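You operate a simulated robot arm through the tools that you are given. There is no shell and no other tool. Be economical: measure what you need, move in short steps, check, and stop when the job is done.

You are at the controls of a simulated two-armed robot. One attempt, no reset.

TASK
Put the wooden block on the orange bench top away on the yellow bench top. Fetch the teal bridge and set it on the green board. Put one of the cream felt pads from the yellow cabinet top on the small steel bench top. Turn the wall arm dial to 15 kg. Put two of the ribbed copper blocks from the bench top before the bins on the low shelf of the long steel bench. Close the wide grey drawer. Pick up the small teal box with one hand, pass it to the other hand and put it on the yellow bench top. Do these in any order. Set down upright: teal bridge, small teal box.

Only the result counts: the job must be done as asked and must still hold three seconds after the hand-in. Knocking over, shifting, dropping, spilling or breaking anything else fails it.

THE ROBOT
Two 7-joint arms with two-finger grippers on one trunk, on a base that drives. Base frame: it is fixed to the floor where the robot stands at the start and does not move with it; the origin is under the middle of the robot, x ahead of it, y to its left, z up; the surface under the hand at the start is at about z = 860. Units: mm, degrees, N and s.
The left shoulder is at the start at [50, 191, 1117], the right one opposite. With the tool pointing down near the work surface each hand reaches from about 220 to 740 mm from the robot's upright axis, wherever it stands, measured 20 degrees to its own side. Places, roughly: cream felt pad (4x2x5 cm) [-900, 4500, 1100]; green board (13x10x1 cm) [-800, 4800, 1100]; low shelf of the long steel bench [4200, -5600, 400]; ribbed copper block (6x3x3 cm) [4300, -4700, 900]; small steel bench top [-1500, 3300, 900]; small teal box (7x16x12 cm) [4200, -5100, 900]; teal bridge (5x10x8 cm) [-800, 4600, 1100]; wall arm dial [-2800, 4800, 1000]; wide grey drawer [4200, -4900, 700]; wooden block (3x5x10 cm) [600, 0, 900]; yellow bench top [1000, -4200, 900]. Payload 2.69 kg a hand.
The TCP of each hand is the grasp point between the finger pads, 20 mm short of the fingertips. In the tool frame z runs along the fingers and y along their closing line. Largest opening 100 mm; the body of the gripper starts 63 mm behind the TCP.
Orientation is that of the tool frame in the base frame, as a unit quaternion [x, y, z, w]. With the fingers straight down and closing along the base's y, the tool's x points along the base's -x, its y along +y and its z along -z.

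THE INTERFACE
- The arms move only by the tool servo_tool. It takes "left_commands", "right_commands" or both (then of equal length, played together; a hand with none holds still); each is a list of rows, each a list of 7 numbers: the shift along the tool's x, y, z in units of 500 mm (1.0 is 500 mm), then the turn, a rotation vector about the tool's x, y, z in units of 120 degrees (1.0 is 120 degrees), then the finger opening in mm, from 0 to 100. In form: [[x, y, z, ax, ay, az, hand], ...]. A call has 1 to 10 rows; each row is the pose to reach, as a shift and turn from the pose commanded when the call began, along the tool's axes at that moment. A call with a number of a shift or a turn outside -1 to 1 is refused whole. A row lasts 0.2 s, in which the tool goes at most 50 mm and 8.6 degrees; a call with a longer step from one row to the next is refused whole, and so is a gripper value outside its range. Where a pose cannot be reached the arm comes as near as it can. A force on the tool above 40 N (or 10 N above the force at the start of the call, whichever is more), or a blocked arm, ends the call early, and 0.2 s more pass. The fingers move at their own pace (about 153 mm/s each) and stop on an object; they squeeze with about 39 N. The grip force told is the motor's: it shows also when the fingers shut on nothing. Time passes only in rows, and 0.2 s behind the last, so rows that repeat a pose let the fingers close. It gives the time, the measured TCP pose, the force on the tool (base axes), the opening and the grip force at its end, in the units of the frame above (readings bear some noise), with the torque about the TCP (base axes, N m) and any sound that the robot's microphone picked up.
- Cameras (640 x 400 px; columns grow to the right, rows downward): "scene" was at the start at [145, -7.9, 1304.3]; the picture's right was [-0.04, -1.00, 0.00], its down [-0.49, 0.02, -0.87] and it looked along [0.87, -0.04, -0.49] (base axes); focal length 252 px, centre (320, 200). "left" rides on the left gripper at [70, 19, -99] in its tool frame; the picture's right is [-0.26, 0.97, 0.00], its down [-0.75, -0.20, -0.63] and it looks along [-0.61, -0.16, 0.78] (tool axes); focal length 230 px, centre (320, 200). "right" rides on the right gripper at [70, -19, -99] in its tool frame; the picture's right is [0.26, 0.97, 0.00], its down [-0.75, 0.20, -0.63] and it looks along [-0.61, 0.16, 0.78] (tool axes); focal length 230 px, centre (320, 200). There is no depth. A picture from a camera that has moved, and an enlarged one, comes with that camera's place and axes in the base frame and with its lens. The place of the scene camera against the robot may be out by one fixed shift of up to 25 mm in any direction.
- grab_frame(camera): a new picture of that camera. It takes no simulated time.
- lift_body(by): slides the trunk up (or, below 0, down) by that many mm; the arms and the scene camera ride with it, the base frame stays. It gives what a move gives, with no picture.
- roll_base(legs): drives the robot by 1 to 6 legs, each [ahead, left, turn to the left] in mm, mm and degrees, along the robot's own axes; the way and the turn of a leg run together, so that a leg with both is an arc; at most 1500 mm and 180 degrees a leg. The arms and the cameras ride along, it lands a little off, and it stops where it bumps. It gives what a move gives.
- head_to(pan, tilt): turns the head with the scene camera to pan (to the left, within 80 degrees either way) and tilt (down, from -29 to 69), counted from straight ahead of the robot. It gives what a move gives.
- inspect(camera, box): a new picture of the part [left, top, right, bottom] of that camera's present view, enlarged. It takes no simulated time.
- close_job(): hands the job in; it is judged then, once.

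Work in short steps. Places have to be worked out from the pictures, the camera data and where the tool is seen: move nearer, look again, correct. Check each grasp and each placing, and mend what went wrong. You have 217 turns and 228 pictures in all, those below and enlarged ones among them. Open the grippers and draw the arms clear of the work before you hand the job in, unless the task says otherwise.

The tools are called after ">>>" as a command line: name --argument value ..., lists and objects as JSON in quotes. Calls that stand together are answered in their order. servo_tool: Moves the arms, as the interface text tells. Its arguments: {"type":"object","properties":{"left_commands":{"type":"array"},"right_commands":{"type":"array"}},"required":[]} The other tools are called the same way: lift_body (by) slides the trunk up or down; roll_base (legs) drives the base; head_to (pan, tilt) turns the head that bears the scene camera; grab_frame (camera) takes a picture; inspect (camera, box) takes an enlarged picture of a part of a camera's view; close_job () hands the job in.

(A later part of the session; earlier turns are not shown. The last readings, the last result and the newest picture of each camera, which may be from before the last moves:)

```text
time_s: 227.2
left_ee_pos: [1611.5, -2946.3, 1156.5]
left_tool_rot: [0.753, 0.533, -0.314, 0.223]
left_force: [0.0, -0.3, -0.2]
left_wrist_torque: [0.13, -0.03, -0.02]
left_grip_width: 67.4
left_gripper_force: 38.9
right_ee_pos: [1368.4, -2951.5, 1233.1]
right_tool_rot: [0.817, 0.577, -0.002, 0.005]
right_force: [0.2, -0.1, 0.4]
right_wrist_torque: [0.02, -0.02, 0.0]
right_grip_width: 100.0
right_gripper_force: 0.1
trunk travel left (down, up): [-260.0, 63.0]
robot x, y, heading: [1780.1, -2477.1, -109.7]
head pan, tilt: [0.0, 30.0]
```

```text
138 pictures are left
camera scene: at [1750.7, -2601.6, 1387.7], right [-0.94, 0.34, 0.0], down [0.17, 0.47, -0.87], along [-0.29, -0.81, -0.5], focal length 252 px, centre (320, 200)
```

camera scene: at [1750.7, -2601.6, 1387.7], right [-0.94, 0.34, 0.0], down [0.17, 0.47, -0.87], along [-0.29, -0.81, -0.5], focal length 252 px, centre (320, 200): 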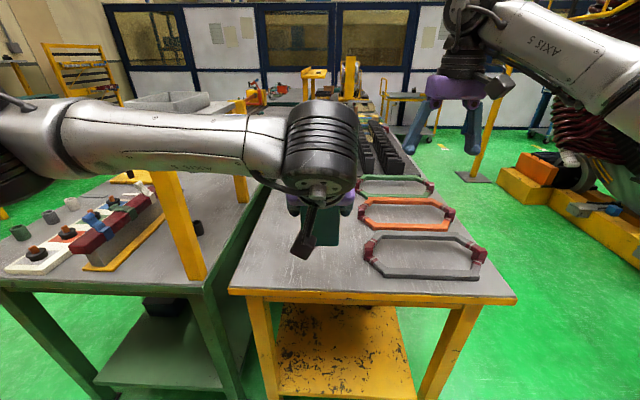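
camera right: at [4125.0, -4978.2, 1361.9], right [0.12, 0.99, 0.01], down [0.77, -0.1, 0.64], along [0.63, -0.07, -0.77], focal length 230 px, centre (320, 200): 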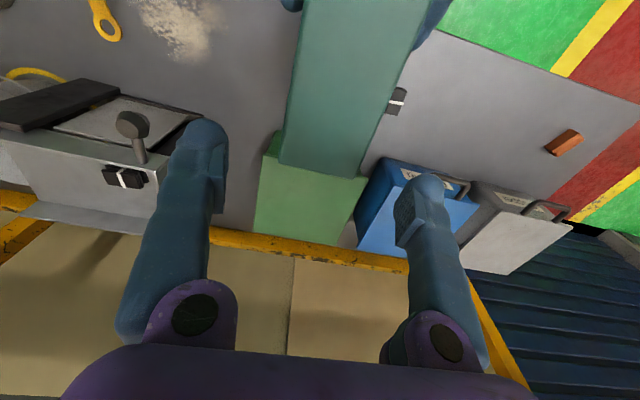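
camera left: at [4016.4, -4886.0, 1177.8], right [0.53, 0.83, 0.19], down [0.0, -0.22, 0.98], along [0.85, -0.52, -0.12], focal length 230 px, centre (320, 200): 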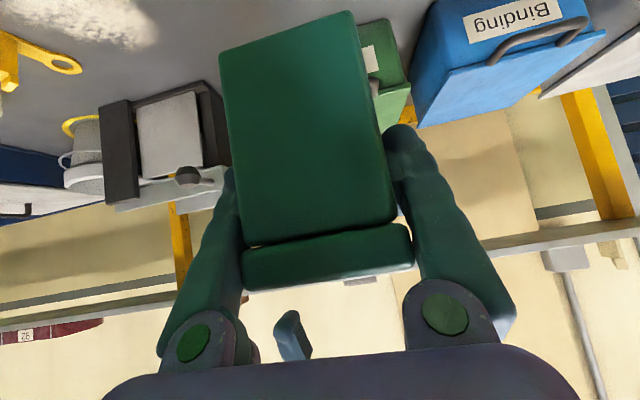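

The north end of the yellow bench has clear space left of the frames. I roll 55 ahead and 50 left, then lower the trunk by 190.

>>> roll_base --legs '[[55, 50, 0]]'

>>> servo_tool --left_commands '[[-0.035, 0, 0.035, 0, 0, 0, 0], [-0.07, 0, 0.07, 0, 0, 0, 0], [-0.1, 0, 0.1, 0, 0, 0, 0]]'

>>> lift_body --by -180

>>> grab_frame --camera "left"

>>> grab_frame --camera "scene"

>>> grab_frame --camera "right"

```text
time_s: 228.3
left_ee_pos: [1637.7, -3014.3, 1156.5]
left_tool_rot: [0.754, 0.533, -0.314, 0.222]
left_force: [-0.3, 0.4, -0.3]
left_wrist_torque: [0.15, -0.04, -0.01]
left_grip_width: 67.5
left_gripper_force: 38.7
right_ee_pos: [1395.6, -3021.1, 1231.7]
right_tool_rot: [0.817, 0.576, -0.002, 0.004]
right_force: [0.7, 0.2, -1.3]
right_wrist_torque: [0.03, 0.0, -0.05]
right_grip_width: 100.0
right_gripper_force: 0.1
trunk travel left (down, up): [-260.0, 63.0]
robot x, y, heading: [1808.3, -2543.8, -110.0]
head pan, tilt: [0.0, 30.0]
```

```text
time_s: 229.2
left_ee_pos: [1615.0, -3080.7, 1157.3]
left_tool_rot: [0.755, 0.532, -0.313, 0.222]
left_force: [-0.1, -0.3, -0.4]
left_wrist_torque: [0.14, -0.08, -0.01]
left_grip_width: 67.4
left_gripper_force: 38.9
right_ee_pos: [1395.0, -3021.0, 1230.9]
right_tool_rot: [0.817, 0.577, -0.001, 0.006]
right_force: [0.7, -0.2, 0.4]
right_wrist_torque: [0.02, -0.01, -0.01]
right_grip_width: 100.1
right_gripper_force: 0.1
trunk travel left (down, up): [-260.0, 63.0]
robot x, y, heading: [1809.6, -2541.6, -110.0]
head pan, tilt: [0.0, 30.0]
```

```text
time_s: 231.2
left_ee_pos: [1613.7, -3080.6, 976.8]
left_tool_rot: [0.755, 0.532, -0.313, 0.222]
left_force: [-0.4, -0.6, 0.2]
left_wrist_torque: [0.14, -0.01, 0.03]
left_grip_width: 67.7
left_gripper_force: 39.2
right_ee_pos: [1396.0, -3019.8, 1052.6]
right_tool_rot: [0.817, 0.576, -0.002, 0.005]
right_force: [-0.3, 0.3, -0.2]
right_wrist_torque: [-0.02, 0.0, 0.01]
right_grip_width: 99.9
right_gripper_force: 0.1
trunk travel left (down, up): [-80.0, 243.0]
robot x, y, heading: [1809.4, -2544.7, -110.0]
head pan, tilt: [0.0, 30.0]
```

```text
137 pictures are left
camera left: at [1672.4, -2974.7, 997.9], right [0.85, -0.49, 0.18], down [-0.22, -0.01, 0.98], along [-0.48, -0.87, -0.12], focal length 230 px, centre (320, 200)
```

left: 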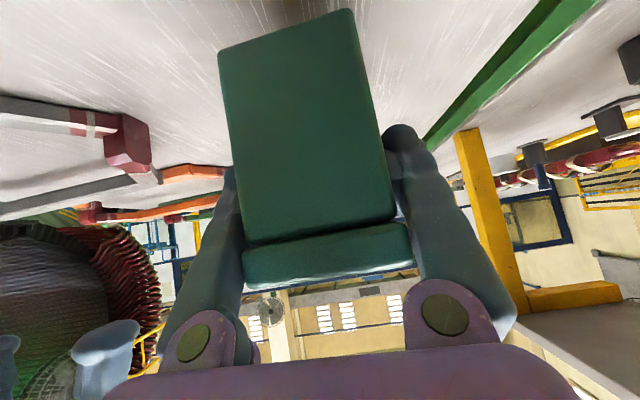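

```text
136 pictures are left
camera scene: at [1777.9, -2670.3, 1207.8], right [-0.94, 0.34, 0.0], down [0.17, 0.47, -0.87], along [-0.29, -0.81, -0.5], focal length 252 px, centre (320, 200)
```

scene: 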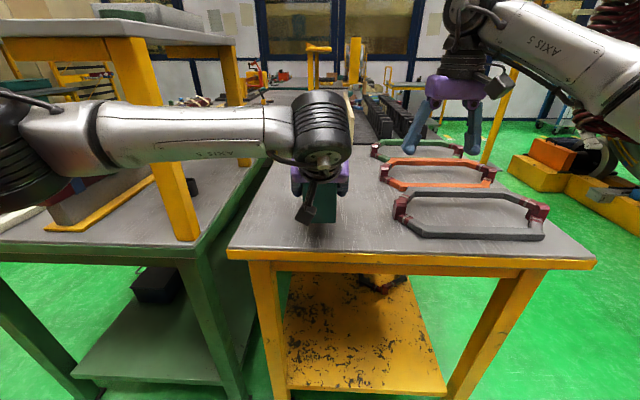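

```text
135 pictures are left
camera right: at [1399.7, -2948.2, 1149.5], right [1.0, -0.08, 0.0], down [-0.06, -0.77, 0.64], along [-0.05, -0.64, -0.77], focal length 230 px, centre (320, 200)
```

right: 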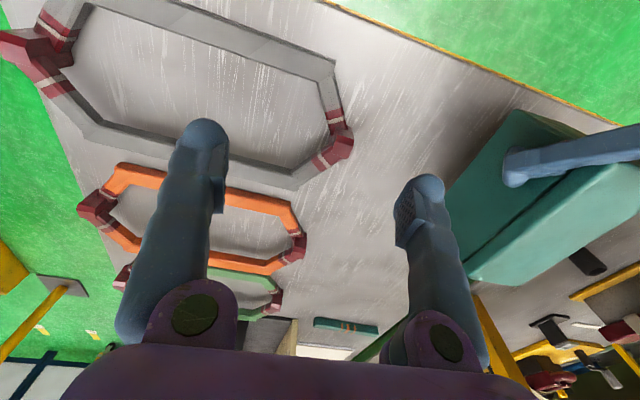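

The box is over clear top, but its near end only ~18 mm inside the edge. I advance 50 more, then creep down to contact (expected TCP z about 927).

>>> servo_tool --left_commands '[[-0.035, 0, 0.036, 0, 0, 0, 0], [-0.07, 0, 0.071, 0, 0, 0, 0], [-0.034, 0, 0.106, 0, 0, 0, 0], [-0.02, 0, 0.12, 0, 0, 0, 0], [-0.012, 0, 0.129, 0, 0, 0, 0], [-0.006, 0, 0.135, 0, 0, 0, 0], [0.0, 0, 0.14, 0, 0, 0, 0], [0.006, 0, 0.146, 0, 0, 0, 0]]'

>>> grab_frame --camera "right"

>>> grab_frame --camera "scene"

```text
time_s: 232.9
left_ee_pos: [1597.4, -3124.7, 930.0]
left_tool_rot: [0.752, 0.532, -0.318, 0.224]
left_force: [3.2, 3.0, 23.2]
left_wrist_torque: [-1.21, 0.13, 0.1]
left_grip_width: 67.5
left_gripper_force: 38.8
right_ee_pos: [1396.4, -3019.9, 1054.8]
right_tool_rot: [0.817, 0.576, -0.003, 0.006]
right_force: [-0.5, 0.0, -0.1]
right_wrist_torque: [0.02, 0.01, 0.0]
right_grip_width: 100.0
right_gripper_force: 0.0
trunk travel left (down, up): [-80.0, 243.0]
robot x, y, heading: [1805.4, -2541.3, -110.0]
head pan, tilt: [0.0, 30.0]
```

```text
134 pictures are left
camera right: at [1401.0, -2945.8, 1151.6], right [1.0, -0.08, 0.0], down [-0.06, -0.77, 0.64], along [-0.05, -0.64, -0.77], focal length 230 px, centre (320, 200)
```

right: 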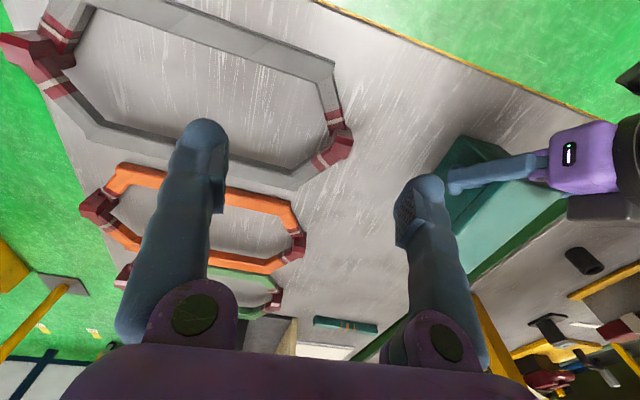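

```text
133 pictures are left
camera scene: at [1779.2, -2667.7, 1208.6], right [-0.94, 0.34, 0.0], down [0.17, 0.47, -0.87], along [-0.3, -0.82, -0.5], focal length 252 px, centre (320, 200)
```

scene: 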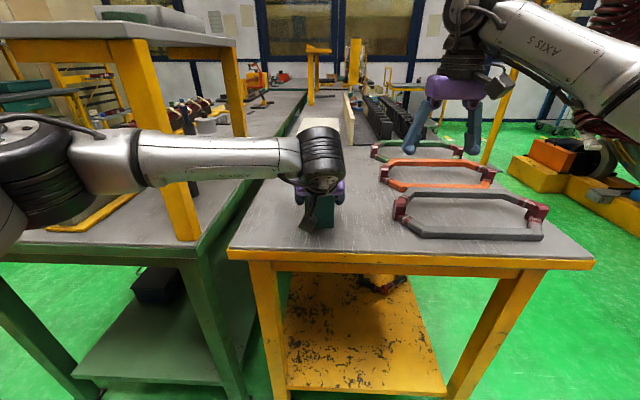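

Contact at 23 N, z 930. I open the left hand and withdraw along the fingers.

>>> servo_tool --left_commands '[[0, 0, 0, 0, 0, 0, 80], [0, 0, 0, 0, 0, 0, 92], [0, 0, 0, 0, 0, 0, 92], [0, 0, -0.06, 0, 0, 0, 92], [0, 0, -0.14, 0, 0, 0, 92], [0, 0, -0.23, 0, 0, 0, 92], [0, 0, -0.32, 0, 0, 0, 92]]'

>>> grab_frame --camera "left"

>>> grab_frame --camera "right"

```text
time_s: 234.6
left_ee_pos: [1637.1, -3020.2, 1037.1]
left_tool_rot: [0.755, 0.532, -0.313, 0.222]
left_force: [-0.2, -0.4, 0.2]
left_wrist_torque: [0.02, 0.0, 0.0]
left_grip_width: 92.1
left_gripper_force: 0.0
right_ee_pos: [1393.9, -3020.4, 1052.2]
right_tool_rot: [0.817, 0.576, -0.003, 0.005]
right_force: [-0.4, -0.8, 0.3]
right_wrist_torque: [0.0, 0.0, 0.01]
right_grip_width: 100.1
right_gripper_force: 0.1
trunk travel left (down, up): [-80.0, 243.0]
robot x, y, heading: [1806.1, -2547.5, -109.7]
head pan, tilt: [0.0, 30.0]
```

```text
132 pictures are left
camera left: at [1694.6, -2914.7, 1057.6], right [0.85, -0.49, 0.19], down [-0.22, -0.01, 0.98], along [-0.48, -0.87, -0.12], focal length 230 px, centre (320, 200)
```

left: 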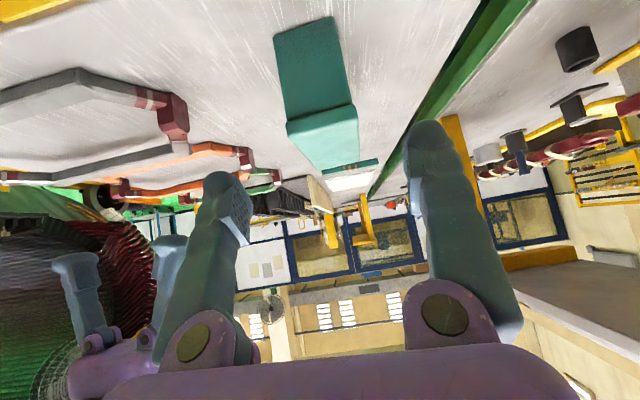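

```text
131 pictures are left
camera right: at [1399.8, -2947.7, 1149.7], right [1.0, -0.08, 0.0], down [-0.06, -0.77, 0.64], along [-0.05, -0.64, -0.77], focal length 230 px, centre (320, 200)
```

right: 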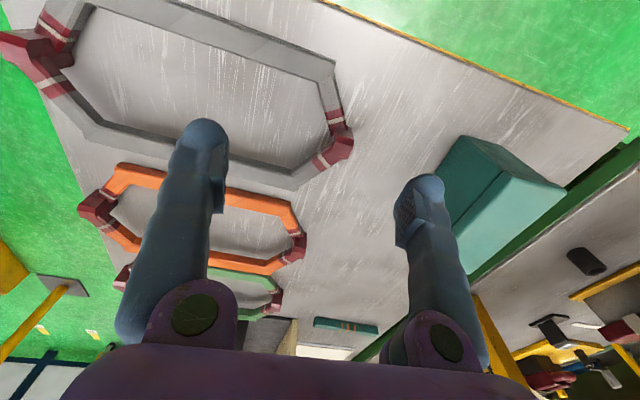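

The teal box stands upright on the yellow bench. I straighten the left arm, then back into the lane and drive west toward the other cluster.

>>> servo_tool --left_commands '[[0, 0, -0.05, 0, 0.063, 0, 100], [0, 0, -0.1, 0, 0.126, 0, 100], [0, 0, -0.1, 0, 0.189, 0, 100], [0, 0, -0.1, 0, 0.252, 0, 100], [0, 0, -0.1, 0, 0.315, 0, 100], [0, 0, -0.1, 0, 0.378, 0, 100]]'

>>> roll_base --legs '[[-600, 0, 0], [0, 0, -92], [1250, 0, 0], [1250, 0, 0]]'

>>> head_to --pan -40 --tilt 8

>>> grab_frame --camera "scene"

>>> head_to --pan 20 --tilt 8

>>> grab_frame --camera "scene"

```text
time_s: 235.9
left_ee_pos: [1647.6, -2985.9, 1071.5]
left_tool_rot: [0.817, 0.576, 0.003, 0.0]
left_force: [0.2, 0.4, -0.4]
left_wrist_torque: [0.01, 0.01, 0.01]
left_grip_width: 100.2
left_gripper_force: 0.0
right_ee_pos: [1395.2, -3020.2, 1052.5]
right_tool_rot: [0.817, 0.576, -0.002, 0.006]
right_force: [-0.4, 0.4, 0.0]
right_wrist_torque: [0.01, 0.0, 0.0]
right_grip_width: 100.3
right_gripper_force: 0.1
trunk travel left (down, up): [-80.0, 243.0]
robot x, y, heading: [1809.2, -2547.2, -109.9]
head pan, tilt: [0.0, 30.0]
```

```text
time_s: 255.0
left_ee_pos: [-767.0, -968.3, 1071.2]
left_tool_rot: [0.986, -0.166, 0.001, 0.001]
left_force: [0.1, 0.3, 0.0]
left_wrist_torque: [-0.04, 0.02, 0.02]
left_grip_width: 99.9
left_gripper_force: 0.0
right_ee_pos: [-803.5, -717.1, 1051.9]
right_tool_rot: [0.986, -0.167, -0.005, 0.003]
right_force: [-0.3, -0.5, -0.8]
right_wrist_torque: [-0.02, 0.0, 0.0]
right_grip_width: 100.1
right_gripper_force: 0.0
trunk travel left (down, up): [-80.0, 243.0]
robot x, y, heading: [-322.4, -1128.1, 160.5]
head pan, tilt: [0.0, 30.0]
```

```text
time_s: 256.0
left_ee_pos: [-766.2, -968.3, 1071.8]
left_tool_rot: [0.986, -0.167, 0.001, 0.001]
left_force: [0.3, -0.3, -0.2]
left_wrist_torque: [-0.03, 0.0, 0.01]
left_grip_width: 99.8
left_gripper_force: 0.1
right_ee_pos: [-802.0, -716.2, 1052.8]
right_tool_rot: [0.986, -0.166, -0.005, 0.003]
right_force: [-0.4, -1.1, 0.3]
right_wrist_torque: [0.02, 0.02, -0.02]
right_grip_width: 100.0
right_gripper_force: 0.0
trunk travel left (down, up): [-80.0, 243.0]
robot x, y, heading: [-320.0, -1121.3, 160.3]
head pan, tilt: [-40.0, 8.0]
```

```text
130 pictures are left
camera scene: at [-392.3, -1037.3, 1243.3], right [0.86, 0.51, 0.0], down [0.07, -0.12, -0.99], along [-0.5, 0.85, -0.14], focal length 252 px, centre (320, 200)
```

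scene: 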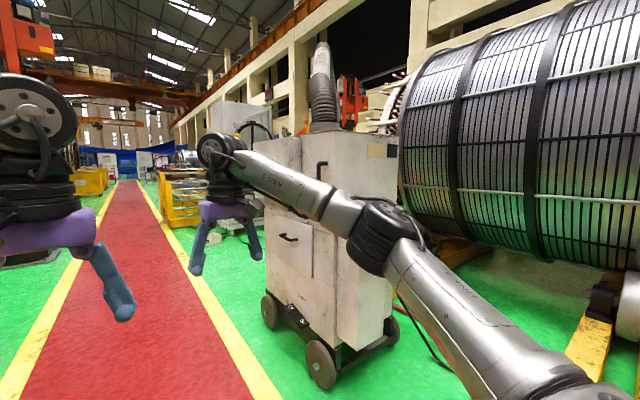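

```text
time_s: 257.3
left_ee_pos: [-766.3, -968.4, 1070.9]
left_tool_rot: [0.986, -0.167, 0.001, 0.001]
left_force: [0.7, -0.1, -0.1]
left_wrist_torque: [-0.03, -0.02, -0.01]
left_grip_width: 100.1
left_gripper_force: 0.0
right_ee_pos: [-801.2, -716.7, 1052.1]
right_tool_rot: [0.986, -0.167, -0.005, 0.003]
right_force: [0.3, 0.6, -0.4]
right_wrist_torque: [-0.02, 0.02, -0.01]
right_grip_width: 100.1
right_gripper_force: 0.1
trunk travel left (down, up): [-80.0, 243.0]
robot x, y, heading: [-319.5, -1128.6, 160.5]
head pan, tilt: [20.0, 8.0]
```

```text
129 pictures are left
camera scene: at [-437.8, -1117.8, 1243.4], right [-0.01, 1.0, 0.0], down [0.14, 0.0, -0.99], along [-0.99, -0.01, -0.14], focal length 252 px, centre (320, 200)
```

scene: 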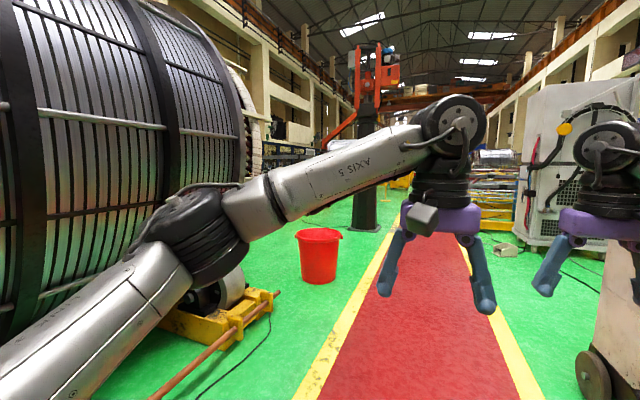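

The lane continues west, and the cluster lies north beyond the rotor's west end. I drive 2500 more along the lane, then look north.

>>> roll_base --legs '[[0, 0, -4], [1300, 0, 0], [1300, 0, 0]]'

>>> head_to --pan -75 --tilt 12

>>> grab_frame --camera "scene"

```text
time_s: 270.6
left_ee_pos: [-3190.3, 48.5, 1071.7]
left_tool_rot: [0.984, -0.179, 0.001, 0.002]
left_force: [0.7, 0.2, -0.8]
left_wrist_torque: [-0.01, -0.02, -0.02]
left_grip_width: 99.9
left_gripper_force: 0.0
right_ee_pos: [-3219.9, 302.9, 1051.5]
right_tool_rot: [0.984, -0.178, -0.004, 0.003]
right_force: [-0.9, -0.2, -0.4]
right_wrist_torque: [0.01, 0.04, -0.03]
right_grip_width: 99.7
right_gripper_force: 0.0
trunk travel left (down, up): [-80.0, 243.0]
robot x, y, heading: [-2752.2, -122.6, 159.2]
head pan, tilt: [20.0, 8.0]
```

```text
time_s: 272.3
left_ee_pos: [-3190.3, 48.9, 1071.6]
left_tool_rot: [0.984, -0.178, 0.002, 0.002]
left_force: [0.6, 0.4, -0.8]
left_wrist_torque: [-0.03, 0.02, 0.01]
left_grip_width: 100.2
left_gripper_force: 0.2
right_ee_pos: [-3219.8, 300.3, 1053.3]
right_tool_rot: [0.984, -0.178, -0.005, 0.003]
right_force: [0.5, 0.0, 0.4]
right_wrist_torque: [-0.02, -0.02, 0.01]
right_grip_width: 100.0
right_gripper_force: 0.1
trunk travel left (down, up): [-80.0, 243.0]
robot x, y, heading: [-2747.4, -120.7, 159.2]
head pan, tilt: [-75.0, 12.0]
```

```text
128 pictures are left
camera scene: at [-2763.6, -16.7, 1236.9], right [0.99, -0.1, 0.0], down [-0.02, -0.21, -0.98], along [0.1, 0.97, -0.21], focal length 252 px, centre (320, 200)
```

scene: 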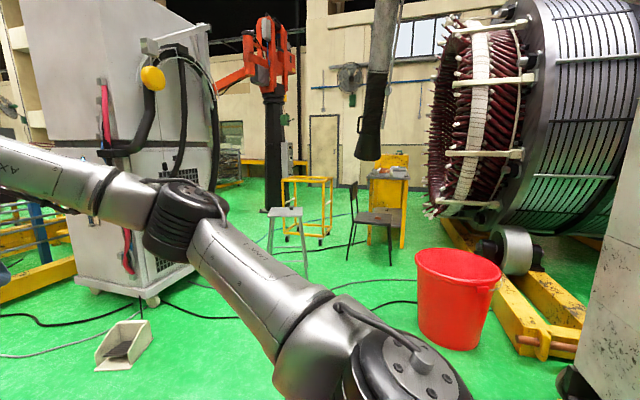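

North across the floor I see the yellow cabinet, stool, chair, trolley and red bucket. I turn to heading 80 and drive 1350 between them for a nearer look.

>>> roll_base --legs '[[0, 0, -79], [1350, 0, 0]]'

>>> lift_body --by 230

>>> head_to --pan -15 --tilt 18

>>> grab_frame --camera "scene"

```text
time_s: 282.5
left_ee_pos: [-2373.8, 1668.2, 1071.7]
left_tool_rot: [-0.629, 0.777, 0.0, -0.002]
left_force: [-0.3, -0.5, -0.3]
left_wrist_torque: [0.02, 0.0, 0.02]
left_grip_width: 100.1
left_gripper_force: 0.2
right_ee_pos: [-2128.4, 1735.5, 1052.2]
right_tool_rot: [-0.629, 0.777, 0.006, 0.002]
right_force: [0.0, -0.5, -0.2]
right_wrist_torque: [0.0, -0.01, -0.02]
right_grip_width: 100.2
right_gripper_force: 0.1
trunk travel left (down, up): [-80.0, 243.0]
robot x, y, heading: [-2473.2, 1211.7, 77.6]
head pan, tilt: [-75.0, 12.0]
```

```text
time_s: 284.9
left_ee_pos: [-2373.2, 1671.0, 1301.1]
left_tool_rot: [-0.629, 0.777, 0.0, -0.001]
left_force: [-1.0, 0.0, -0.3]
left_wrist_torque: [-0.01, 0.0, -0.01]
left_grip_width: 100.0
left_gripper_force: 0.1
right_ee_pos: [-2128.4, 1737.6, 1282.0]
right_tool_rot: [-0.628, 0.778, 0.005, 0.002]
right_force: [-0.5, 0.1, -1.0]
right_wrist_torque: [0.01, 0.02, -0.01]
right_grip_width: 99.9
right_gripper_force: 0.1
trunk travel left (down, up): [-310.0, 13.0]
robot x, y, heading: [-2475.9, 1209.2, 77.7]
head pan, tilt: [-75.0, 12.0]
```

```text
time_s: 286.2
left_ee_pos: [-2373.6, 1670.1, 1301.0]
left_tool_rot: [-0.63, 0.777, 0.0, -0.001]
left_force: [0.2, 0.4, -0.1]
left_wrist_torque: [0.0, 0.01, -0.03]
left_grip_width: 100.2
left_gripper_force: 0.1
right_ee_pos: [-2128.7, 1736.3, 1282.6]
right_tool_rot: [-0.629, 0.777, 0.006, 0.001]
right_force: [-0.3, 0.4, 0.2]
right_wrist_torque: [-0.02, -0.02, 0.01]
right_grip_width: 100.0
right_gripper_force: 0.0
trunk travel left (down, up): [-310.0, 13.0]
robot x, y, heading: [-2475.7, 1207.9, 77.9]
head pan, tilt: [-15.0, 18.0]
```

```text
127 pictures are left
camera scene: at [-2409.3, 1327.1, 1457.1], right [0.89, -0.46, 0.0], down [-0.14, -0.27, -0.95], along [0.44, 0.84, -0.31], focal length 252 px, centre (320, 200)
```

scene: 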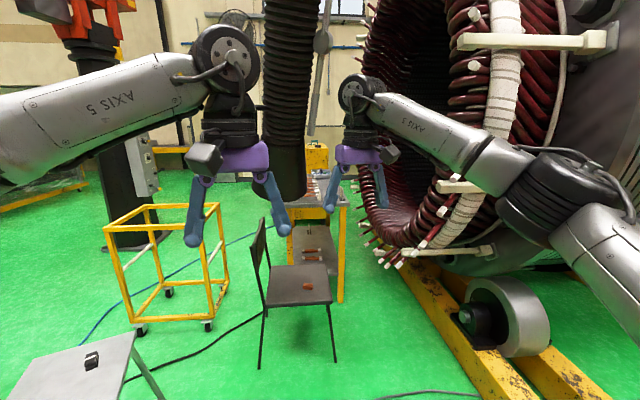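

I zoom on the bench and cabinet between the arms.

>>> inspect --camera "scene" --box '[230, 130, 390, 310]'

>>> grab_frame --camera "left"

>>> grab_frame --camera "right"

```text
2.22 times, centred on (310, 220) of scene
camera zoom: at [-2409.3, 1327.1, 1457.1], right [0.89, -0.46, 0.0], down [-0.14, -0.27, -0.95], along [0.44, 0.84, -0.31], focal length 561 px, centre (342, 156)
```

zoom: 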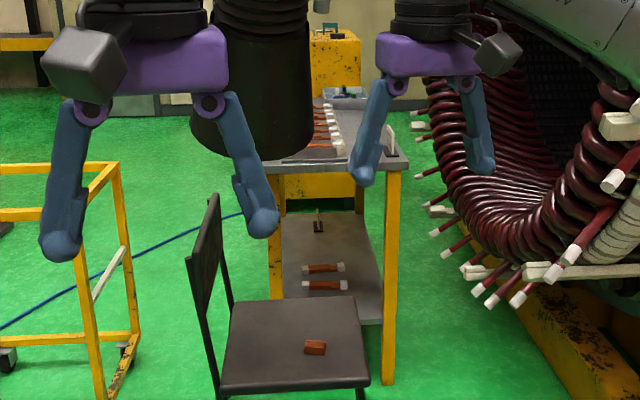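

```text
125 pictures are left
camera left: at [-2406.1, 1604.9, 1401.3], right [-0.89, 0.45, 0.0], down [0.35, 0.69, 0.63], along [0.28, 0.56, -0.78], focal length 230 px, centre (320, 200)
```

left: 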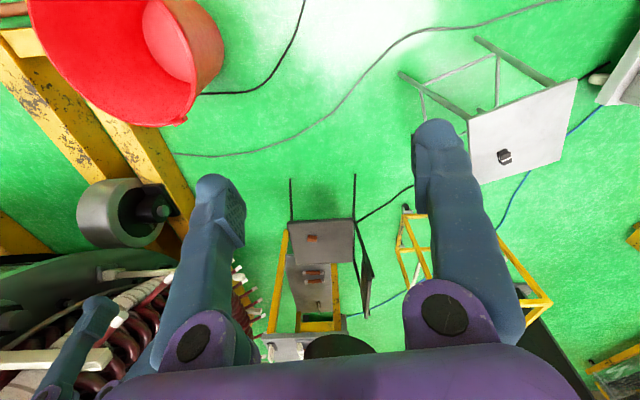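

```text
124 pictures are left
camera right: at [-2125.8, 1662.9, 1379.6], right [-1.0, -0.05, 0.0], down [-0.04, 0.77, 0.64], along [-0.04, 0.64, -0.77], focal length 230 px, centre (320, 200)
```

right: 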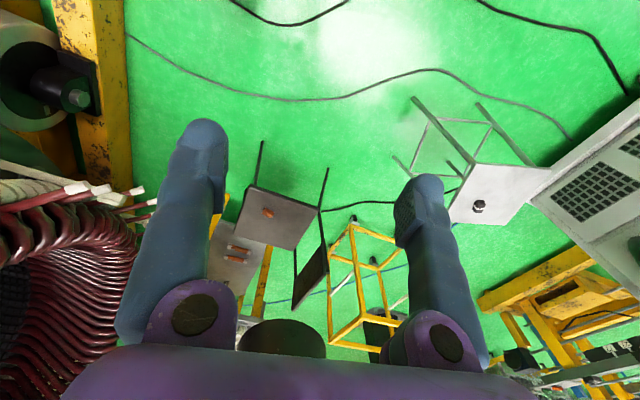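

The straight way north is tight (chair, trolley, hanging hose). I look further left for another passage.

>>> head_to --pan 45 --tilt 20

>>> grab_frame --camera "scene"

>>> head_to --pan 10 --tilt 30

>>> grab_frame --camera "scene"

```text
time_s: 287.5
left_ee_pos: [-2374.7, 1668.8, 1301.6]
left_tool_rot: [-0.63, 0.777, 0.0, -0.001]
left_force: [-0.1, 0.2, 0.6]
left_wrist_torque: [-0.03, 0.0, -0.01]
left_grip_width: 99.9
left_gripper_force: 0.1
right_ee_pos: [-2128.8, 1737.0, 1283.0]
right_tool_rot: [-0.629, 0.777, 0.006, 0.002]
right_force: [0.1, 0.6, 0.8]
right_wrist_torque: [0.0, 0.02, 0.0]
right_grip_width: 100.0
right_gripper_force: 0.0
trunk travel left (down, up): [-310.0, 13.0]
robot x, y, heading: [-2474.8, 1209.5, 77.8]
head pan, tilt: [45.0, 20.0]
```

```text
123 pictures are left
camera scene: at [-2502.4, 1322.7, 1453.9], right [0.84, 0.54, 0.0], down [0.18, -0.29, -0.94], along [-0.51, 0.79, -0.34], focal length 252 px, centre (320, 200)
```

scene: 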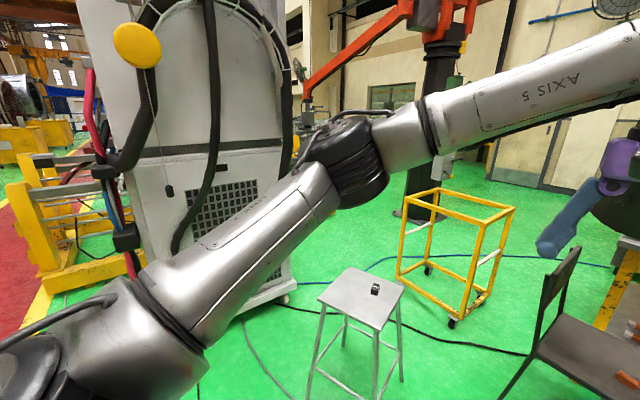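

```text
time_s: 288.6
left_ee_pos: [-2374.8, 1670.6, 1301.0]
left_tool_rot: [-0.629, 0.777, -0.001, -0.002]
left_force: [0.8, 0.7, 0.2]
left_wrist_torque: [-0.02, -0.04, 0.06]
left_grip_width: 99.8
left_gripper_force: 0.0
right_ee_pos: [-2128.8, 1737.3, 1282.3]
right_tool_rot: [-0.629, 0.777, 0.006, 0.002]
right_force: [0.3, 0.8, -0.4]
right_wrist_torque: [0.01, -0.01, 0.02]
right_grip_width: 100.0
right_gripper_force: 0.0
trunk travel left (down, up): [-310.0, 13.0]
robot x, y, heading: [-2472.5, 1211.0, 77.7]
head pan, tilt: [10.0, 30.0]
```

```text
122 pictures are left
camera scene: at [-2448.7, 1334.6, 1437.8], right [1.0, -0.04, 0.0], down [-0.02, -0.5, -0.87], along [0.03, 0.87, -0.5], focal length 252 px, centre (320, 200)
```

scene: 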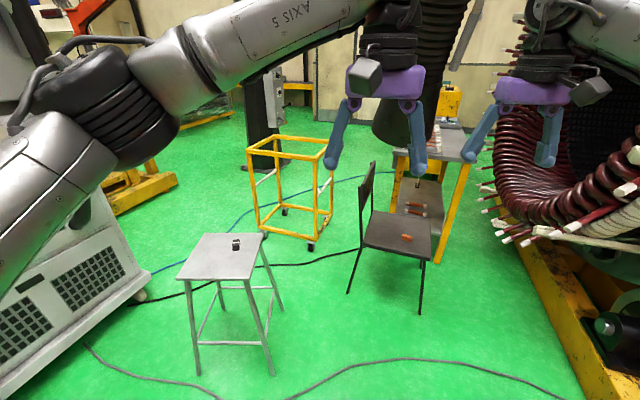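

Gaps of about 470–580 mm remain on either side of the stool. I look down to judge my own base's size.

>>> head_to --pan 0 --tilt 69

>>> grab_frame --camera "scene"

>>> head_to --pan -80 --tilt 60

>>> grab_frame --camera "scene"

```text
time_s: 289.6
left_ee_pos: [-2374.1, 1669.4, 1301.5]
left_tool_rot: [-0.629, 0.777, 0.001, 0.0]
left_force: [-0.5, 0.3, 0.3]
left_wrist_torque: [-0.03, 0.03, 0.0]
left_grip_width: 99.8
left_gripper_force: 0.1
right_ee_pos: [-2129.2, 1735.9, 1281.9]
right_tool_rot: [-0.629, 0.777, 0.005, 0.0]
right_force: [0.6, -0.2, -0.3]
right_wrist_torque: [-0.02, 0.04, 0.02]
right_grip_width: 100.1
right_gripper_force: 0.1
trunk travel left (down, up): [-310.0, 13.0]
robot x, y, heading: [-2473.8, 1208.8, 77.7]
head pan, tilt: [0.0, 68.8]
```

```text
121 pictures are left
camera scene: at [-2440.3, 1298.9, 1386.4], right [0.98, -0.21, 0.0], down [-0.2, -0.91, -0.36], along [0.08, 0.35, -0.93], focal length 252 px, centre (320, 200)
```

scene: 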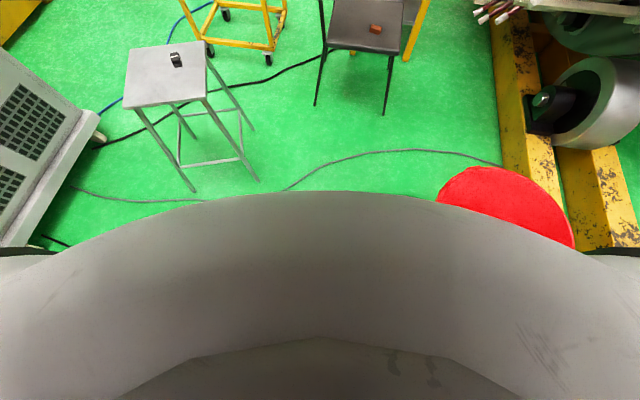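

```text
time_s: 291.1
left_ee_pos: [-2373.8, 1669.3, 1301.9]
left_tool_rot: [-0.629, 0.778, 0.0, -0.002]
left_force: [0.1, -0.2, 0.5]
left_wrist_torque: [-0.01, -0.01, 0.01]
left_grip_width: 100.0
left_gripper_force: 0.1
right_ee_pos: [-2129.3, 1737.7, 1281.7]
right_tool_rot: [-0.628, 0.778, 0.005, 0.002]
right_force: [0.0, 0.1, -0.1]
right_wrist_torque: [0.01, -0.01, 0.01]
right_grip_width: 100.0
right_gripper_force: 0.1
trunk travel left (down, up): [-310.0, 13.0]
robot x, y, heading: [-2477.1, 1206.7, 77.8]
head pan, tilt: [-80.0, 60.0]
```

```text
120 pictures are left
camera scene: at [-2385.7, 1241.6, 1395.7], right [-0.04, -1.0, 0.0], down [-0.87, 0.03, -0.5], along [0.5, -0.02, -0.87], focal length 252 px, centre (320, 200)
```

scene: 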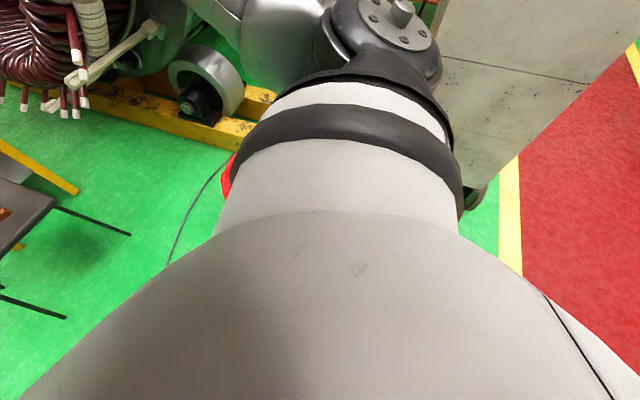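

I can't judge my base from the head. I tip the right hand back so its camera looks down and back at the base.

>>> servo_tool --right_commands '[[0, 0, 0, 0, 0.0625, 0, 100], [0, 0, 0, 0, 0.125, 0, 100], [0, 0, 0, 0, 0.1875, 0, 100], [0, 0, 0, 0, 0.25, 0, 100], [0, 0, 0, 0, 0.3125, 0, 100], [0, 0, 0, 0, 0.375, 0, 100], [0, 0, 0, 0, 0.4375, 0, 100], [0, 0, 0, 0, 0.5, 0, 100]]'

>>> grab_frame --camera "right"

```text
time_s: 292.9
left_ee_pos: [-2374.1, 1670.6, 1301.6]
left_tool_rot: [-0.63, 0.777, 0.001, 0.0]
left_force: [-0.3, -0.4, -0.7]
left_wrist_torque: [0.0, 0.04, 0.02]
left_grip_width: 100.0
left_gripper_force: 0.1
right_ee_pos: [-2186.5, 1607.3, 1210.5]
right_tool_rot: [-0.575, 0.709, -0.254, -0.32]
right_force: [0.6, -0.7, -0.1]
right_wrist_torque: [0.01, 0.01, -0.05]
right_grip_width: 100.0
right_gripper_force: 0.1
right hand out of reach, approached as far as the arm can: row 3, 4, 5, 6, 7, 8
trunk travel left (down, up): [-310.0, 13.0]
robot x, y, heading: [-2474.1, 1208.4, 77.7]
head pan, tilt: [-80.0, 60.0]
```

```text
119 pictures are left
camera right: at [-2162.7, 1630.6, 1326.0], right [-0.98, 0.03, 0.2], down [0.01, 0.99, -0.14], along [-0.2, -0.13, -0.97], focal length 230 px, centre (320, 200)
```

right: 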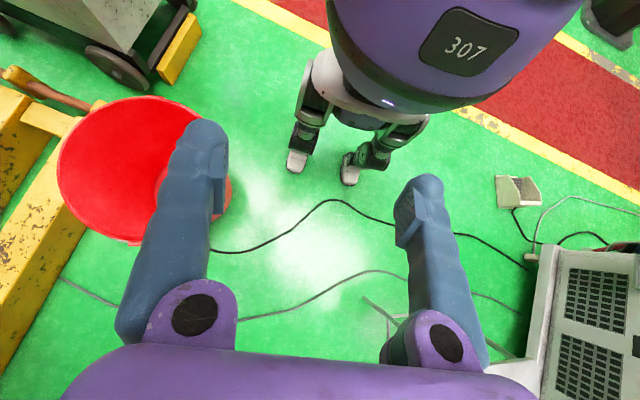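

My base is a narrow legged stand (feet about ±200), so the gap between the machine and the stool is passable if I strafe with my front over the stool. I restore the right hand, turn to heading -11 and move to the gap's mouth.

>>> servo_tool --right_commands '[[0, 0, 0, 0, -0.0625, 0, 100], [0, 0, 0, 0, -0.125, 0, 100], [0, 0, 0, 0, -0.1875, 0, 100], [0, 0, 0, 0, -0.25, 0, 100], [0, 0, 0, 0, -0.3125, 0, 100], [0, 0, 0, 0, -0.375, 0, 100], [0, 0, 0, 0, -0.4, 0, 100]]'

>>> roll_base --legs '[[0, 0, -88.7], [-1081, 444, 0]]'

>>> head_to --pan 70 --tilt 45

>>> grab_frame --camera "scene"

>>> grab_frame --camera "left"

```text
time_s: 294.5
left_ee_pos: [-2373.6, 1669.9, 1302.3]
left_tool_rot: [-0.63, 0.777, 0.001, -0.001]
left_force: [-0.6, -0.2, 0.3]
left_wrist_torque: [0.02, 0.0, -0.03]
left_grip_width: 100.2
left_gripper_force: 0.1
right_ee_pos: [-2184.6, 1609.9, 1214.2]
right_tool_rot: [-0.629, 0.778, 0.003, -0.003]
right_force: [-0.9, -0.5, -0.2]
right_wrist_torque: [-0.02, 0.01, -0.02]
right_grip_width: 99.8
right_gripper_force: 0.0
trunk travel left (down, up): [-310.0, 13.0]
robot x, y, heading: [-2478.5, 1212.5, 77.8]
head pan, tilt: [-80.0, 60.0]
```

```text
time_s: 304.1
left_ee_pos: [-2980.9, 1741.2, 1301.6]
left_tool_rot: [0.101, 0.995, 0.001, -0.001]
left_force: [0.0, 0.6, -1.0]
left_wrist_torque: [-0.01, -0.01, 0.01]
left_grip_width: 99.9
left_gripper_force: 0.1
right_ee_pos: [-3039.9, 1550.7, 1214.3]
right_tool_rot: [0.102, 0.995, 0.003, -0.001]
right_force: [0.1, -0.1, -0.1]
right_wrist_torque: [-0.01, 0.01, -0.04]
right_grip_width: 99.9
right_gripper_force: 0.1
trunk travel left (down, up): [-310.0, 13.0]
robot x, y, heading: [-3444.1, 1839.4, -12.2]
head pan, tilt: [-80.0, 60.0]
stopped in leg 2: the robot was blocked; the commanded pose is now the measured one
```

```text
time_s: 306.5
left_ee_pos: [-2980.9, 1740.6, 1301.5]
left_tool_rot: [0.102, 0.995, 0.001, -0.001]
left_force: [0.6, 0.3, -0.1]
left_wrist_torque: [-0.01, 0.02, -0.02]
left_grip_width: 100.1
left_gripper_force: 0.1
right_ee_pos: [-3039.8, 1552.1, 1214.6]
right_tool_rot: [0.102, 0.995, 0.004, -0.001]
right_force: [-0.3, -0.1, -1.4]
right_wrist_torque: [-0.04, 0.02, -0.01]
right_grip_width: 100.0
right_gripper_force: 0.0
trunk travel left (down, up): [-310.0, 13.0]
robot x, y, heading: [-3440.4, 1840.6, -11.8]
head pan, tilt: [70.0, 45.0]
```

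```text
118 pictures are left
camera scene: at [-3345.5, 1895.0, 1415.2], right [0.85, -0.53, 0.0], down [-0.37, -0.6, -0.71], along [0.37, 0.6, -0.71], focal length 252 px, centre (320, 200)
```

scene: 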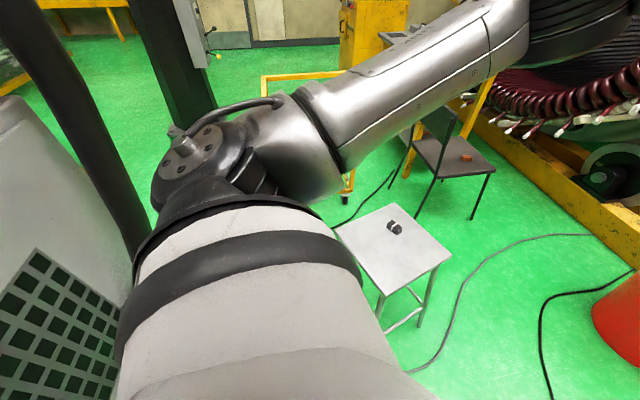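

```text
117 pictures are left
camera left: at [-3045.1, 1771.9, 1401.4], right [0.45, 0.89, 0.0], down [0.7, -0.35, 0.63], along [0.56, -0.28, -0.78], focal length 230 px, centre (320, 200)
```

left: 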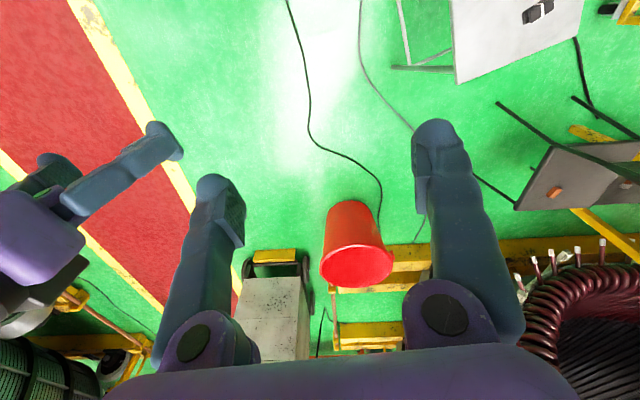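

I was stopped close to the target; a black hose of the machine is right by my left shoulder. I look left level to see how far things stick out.

>>> head_to --pan 80 --tilt 10

>>> grab_frame --camera "scene"

```text
time_s: 307.5
left_ee_pos: [-2980.5, 1740.8, 1302.0]
left_tool_rot: [0.102, 0.995, 0.001, -0.001]
left_force: [0.2, 0.1, 0.1]
left_wrist_torque: [-0.01, -0.01, 0.0]
left_grip_width: 100.0
left_gripper_force: 0.1
right_ee_pos: [-3040.2, 1551.4, 1215.2]
right_tool_rot: [0.102, 0.995, 0.004, -0.001]
right_force: [-0.3, 0.3, -0.1]
right_wrist_torque: [0.01, -0.02, -0.01]
right_grip_width: 100.0
right_gripper_force: 0.0
trunk travel left (down, up): [-310.0, 13.0]
robot x, y, heading: [-3441.6, 1837.0, -12.1]
head pan, tilt: [80.0, 10.0]
```

```text
116 pictures are left
camera scene: at [-3353.8, 1912.3, 1470.1], right [0.93, -0.37, 0.0], down [-0.07, -0.16, -0.98], along [0.37, 0.91, -0.17], focal length 252 px, centre (320, 200)
```

scene: 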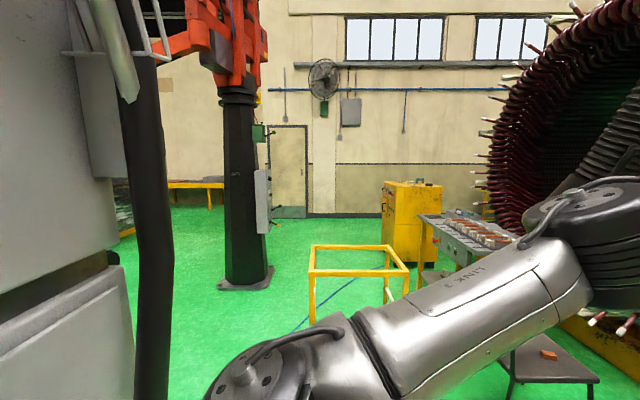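

The gap by the machine is blocked by its hanging hose. I'll instead try around the rotor's east end: back out the way I came, return along the lane, and look north between the orange benches.

>>> roll_base --legs '[[960, -420, 0], [0, -1300, 0], [0, 0, -12], [1200, 0, 0], [1400, 0, 0], [1400, 0, 0]]'

>>> head_to --pan 75 --tilt 12

>>> grab_frame --camera "scene"

```text
time_s: 343.5
left_ee_pos: [1224.2, -1800.7, 1301.5]
left_tool_rot: [0.202, 0.979, 0.001, -0.001]
left_force: [0.1, 0.6, -0.3]
left_wrist_torque: [0.0, 0.04, 0.03]
left_grip_width: 99.9
left_gripper_force: 0.1
right_ee_pos: [1128.3, -1973.7, 1215.2]
right_tool_rot: [0.202, 0.979, 0.004, 0.0]
right_force: [-0.3, 0.8, -0.5]
right_wrist_torque: [-0.01, -0.02, -0.03]
right_grip_width: 100.1
right_gripper_force: 0.0
trunk travel left (down, up): [-310.0, 13.0]
robot x, y, heading: [794.0, -1614.0, -23.6]
head pan, tilt: [80.0, 10.0]
```

```text
time_s: 344.2
left_ee_pos: [1224.1, -1800.8, 1302.3]
left_tool_rot: [0.202, 0.979, 0.001, -0.001]
left_force: [0.5, -0.2, -0.1]
left_wrist_torque: [-0.02, 0.04, 0.01]
left_grip_width: 100.2
left_gripper_force: 0.2
right_ee_pos: [1127.1, -1974.1, 1214.8]
right_tool_rot: [0.202, 0.979, 0.004, -0.001]
right_force: [-1.1, -0.8, -1.1]
right_wrist_torque: [0.0, -0.02, 0.01]
right_grip_width: 100.0
right_gripper_force: 0.0
trunk travel left (down, up): [-310.0, 13.0]
robot x, y, heading: [791.9, -1609.4, -23.7]
head pan, tilt: [75.0, 12.0]
```

```text
115 pictures are left
camera scene: at [901.0, -1559.0, 1466.9], right [0.78, -0.62, 0.0], down [-0.13, -0.16, -0.98], along [0.61, 0.76, -0.21], focal length 252 px, centre (320, 200)
```

scene: 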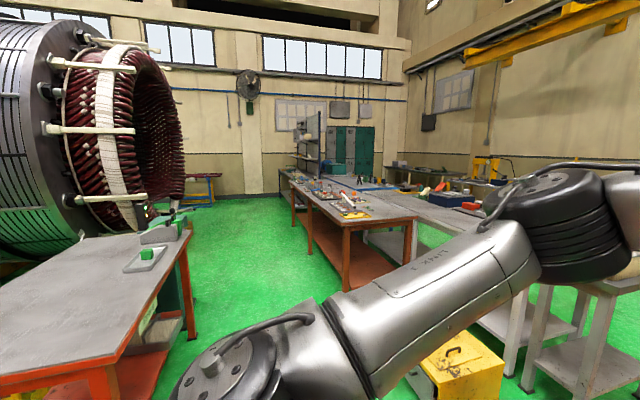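

A wide corridor runs north between the orange benches to the wall, passing the rotor's east end. I drive ahead 250, turn left 90 and go north 2500, then look.

>>> roll_base --legs '[[250, 0, 0], [0, 0, 90], [1250, 0, 0], [1250, 0, 0]]'

>>> head_to --pan 35 --tilt 10

>>> grab_frame --camera "scene"

```text
time_s: 361.7
left_ee_pos: [2280.7, 988.7, 1302.3]
left_tool_rot: [-0.542, 0.84, 0.0, -0.002]
left_force: [-0.8, -0.3, -0.2]
left_wrist_torque: [0.05, -0.01, -0.01]
left_grip_width: 100.2
left_gripper_force: 0.2
right_ee_pos: [2452.2, 888.3, 1214.1]
right_tool_rot: [-0.542, 0.84, 0.003, -0.003]
right_force: [-0.3, 0.3, -0.5]
right_wrist_torque: [-0.01, 0.02, -0.01]
right_grip_width: 100.1
right_gripper_force: 0.1
trunk travel left (down, up): [-310.0, 13.0]
robot x, y, heading: [2081.3, 563.7, 65.2]
head pan, tilt: [75.0, 12.0]
```

```text
time_s: 362.7
left_ee_pos: [2280.3, 989.4, 1300.9]
left_tool_rot: [-0.543, 0.84, 0.0, -0.002]
left_force: [-0.1, -0.3, 0.0]
left_wrist_torque: [0.01, -0.01, 0.01]
left_grip_width: 99.9
left_gripper_force: 0.0
right_ee_pos: [2452.5, 890.5, 1214.6]
right_tool_rot: [-0.542, 0.84, 0.002, -0.003]
right_force: [-0.4, -0.7, -0.1]
right_wrist_torque: [0.02, 0.01, 0.0]
right_grip_width: 100.1
right_gripper_force: 0.0
trunk travel left (down, up): [-310.0, 13.0]
robot x, y, heading: [2084.7, 564.2, 65.2]
head pan, tilt: [35.0, 10.0]
```

```text
114 pictures are left
camera scene: at [2098.6, 684.0, 1470.1], right [0.98, 0.18, 0.0], down [0.03, -0.17, -0.98], along [-0.18, 0.97, -0.17], focal length 252 px, centre (320, 200)
```

scene: 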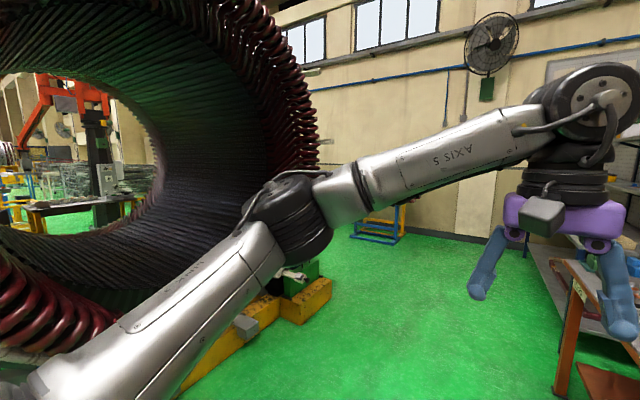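

The north aisle between stator and wall looks free. I drive to about (2850, 3400) and look west along it.

>>> roll_base --legs '[[0, 0, 9.6], [1470, 0, 0], [1470, 0, 0], [0, 0, 60]]'

>>> head_to --pan 15 --tilt 10

>>> grab_frame --camera "scene"

```text
time_s: 380.1
left_ee_pos: [2531.0, 3699.0, 1301.8]
left_tool_rot: [0.921, -0.389, 0.001, 0.002]
left_force: [0.2, 0.1, 0.1]
left_wrist_torque: [0.0, 0.02, 0.0]
left_grip_width: 100.1
left_gripper_force: 0.1
right_ee_pos: [2685.3, 3822.4, 1215.3]
right_tool_rot: [0.921, -0.39, 0.0, 0.004]
right_force: [0.7, -0.2, -0.2]
right_wrist_torque: [0.05, 0.01, 0.0]
right_grip_width: 100.1
right_gripper_force: 0.1
trunk travel left (down, up): [-310.0, 13.0]
robot x, y, heading: [2852.4, 3356.8, 133.7]
head pan, tilt: [35.0, 10.0]
```

```text
time_s: 380.9
left_ee_pos: [2529.4, 3699.0, 1302.5]
left_tool_rot: [0.921, -0.39, 0.001, 0.001]
left_force: [0.0, -0.6, -0.3]
left_wrist_torque: [0.02, -0.02, 0.02]
left_grip_width: 100.1
left_gripper_force: 0.0
right_ee_pos: [2684.5, 3822.6, 1214.8]
right_tool_rot: [0.921, -0.39, 0.0, 0.004]
right_force: [0.3, -0.2, -1.8]
right_wrist_torque: [0.01, 0.01, 0.02]
right_grip_width: 100.0
right_gripper_force: 0.0
trunk travel left (down, up): [-310.0, 13.0]
robot x, y, heading: [2862.6, 3355.1, 134.1]
head pan, tilt: [15.0, 10.0]
```

```text
113 pictures are left
camera scene: at [2763.1, 3432.0, 1470.1], right [0.52, 0.86, 0.0], down [0.15, -0.09, -0.98], along [-0.84, 0.51, -0.17], focal length 252 px, centre (320, 200)
```

scene: 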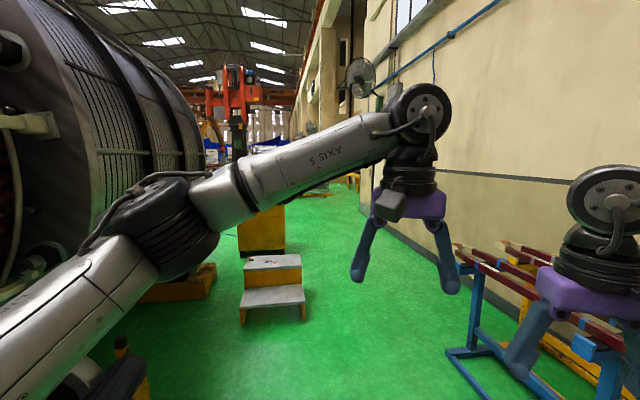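

I see the aisle: low steps ahead on the left, the yellow cabinet beyond, a blue rack by the wall. I'll pass on the right of the steps to about (1075, 4841) and look again.

>>> roll_base --legs '[[0, 0, 6.2], [1162, 0, 0], [1162, 0, 0], [0, 0, 16.7]]'

>>> head_to --pan 12 --tilt 15

>>> grab_frame --camera "scene"

```text
time_s: 394.0
left_ee_pos: [606.1, 5042.9, 1300.5]
left_tool_rot: [0.981, -0.195, 0.0, 0.001]
left_force: [-0.7, -0.1, -0.1]
left_wrist_torque: [0.0, 0.01, 0.02]
left_grip_width: 100.0
left_gripper_force: 0.1
right_ee_pos: [699.9, 5217.9, 1214.7]
right_tool_rot: [0.981, -0.196, 0.0, 0.004]
right_force: [0.6, -1.0, -0.4]
right_wrist_torque: [0.0, -0.01, 0.02]
right_grip_width: 99.9
right_gripper_force: 0.0
trunk travel left (down, up): [-310.0, 13.0]
robot x, y, heading: [1038.9, 4859.1, 157.1]
head pan, tilt: [15.0, 10.0]
```

```text
time_s: 394.6
left_ee_pos: [607.2, 5043.3, 1301.3]
left_tool_rot: [0.981, -0.195, 0.001, 0.001]
left_force: [-0.1, 0.1, 0.4]
left_wrist_torque: [-0.02, -0.02, 0.0]
left_grip_width: 100.1
left_gripper_force: 0.1
right_ee_pos: [701.0, 5219.1, 1214.7]
right_tool_rot: [0.981, -0.196, 0.0, 0.004]
right_force: [-0.2, -0.3, 0.5]
right_wrist_torque: [0.0, -0.01, 0.03]
right_grip_width: 100.0
right_gripper_force: 0.0
trunk travel left (down, up): [-310.0, 13.0]
robot x, y, heading: [1041.6, 4863.0, 157.3]
head pan, tilt: [12.0, 15.0]
```

```text
112 pictures are left
camera scene: at [926.4, 4889.7, 1462.0], right [0.19, 0.98, 0.0], down [0.25, -0.05, -0.97], along [-0.95, 0.18, -0.26], focal length 252 px, centre (320, 200)
```

scene: 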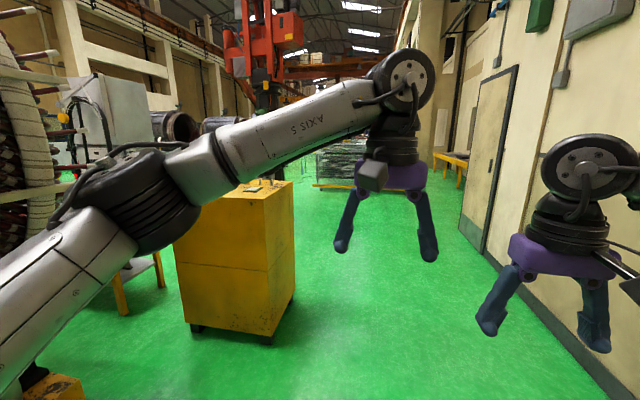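

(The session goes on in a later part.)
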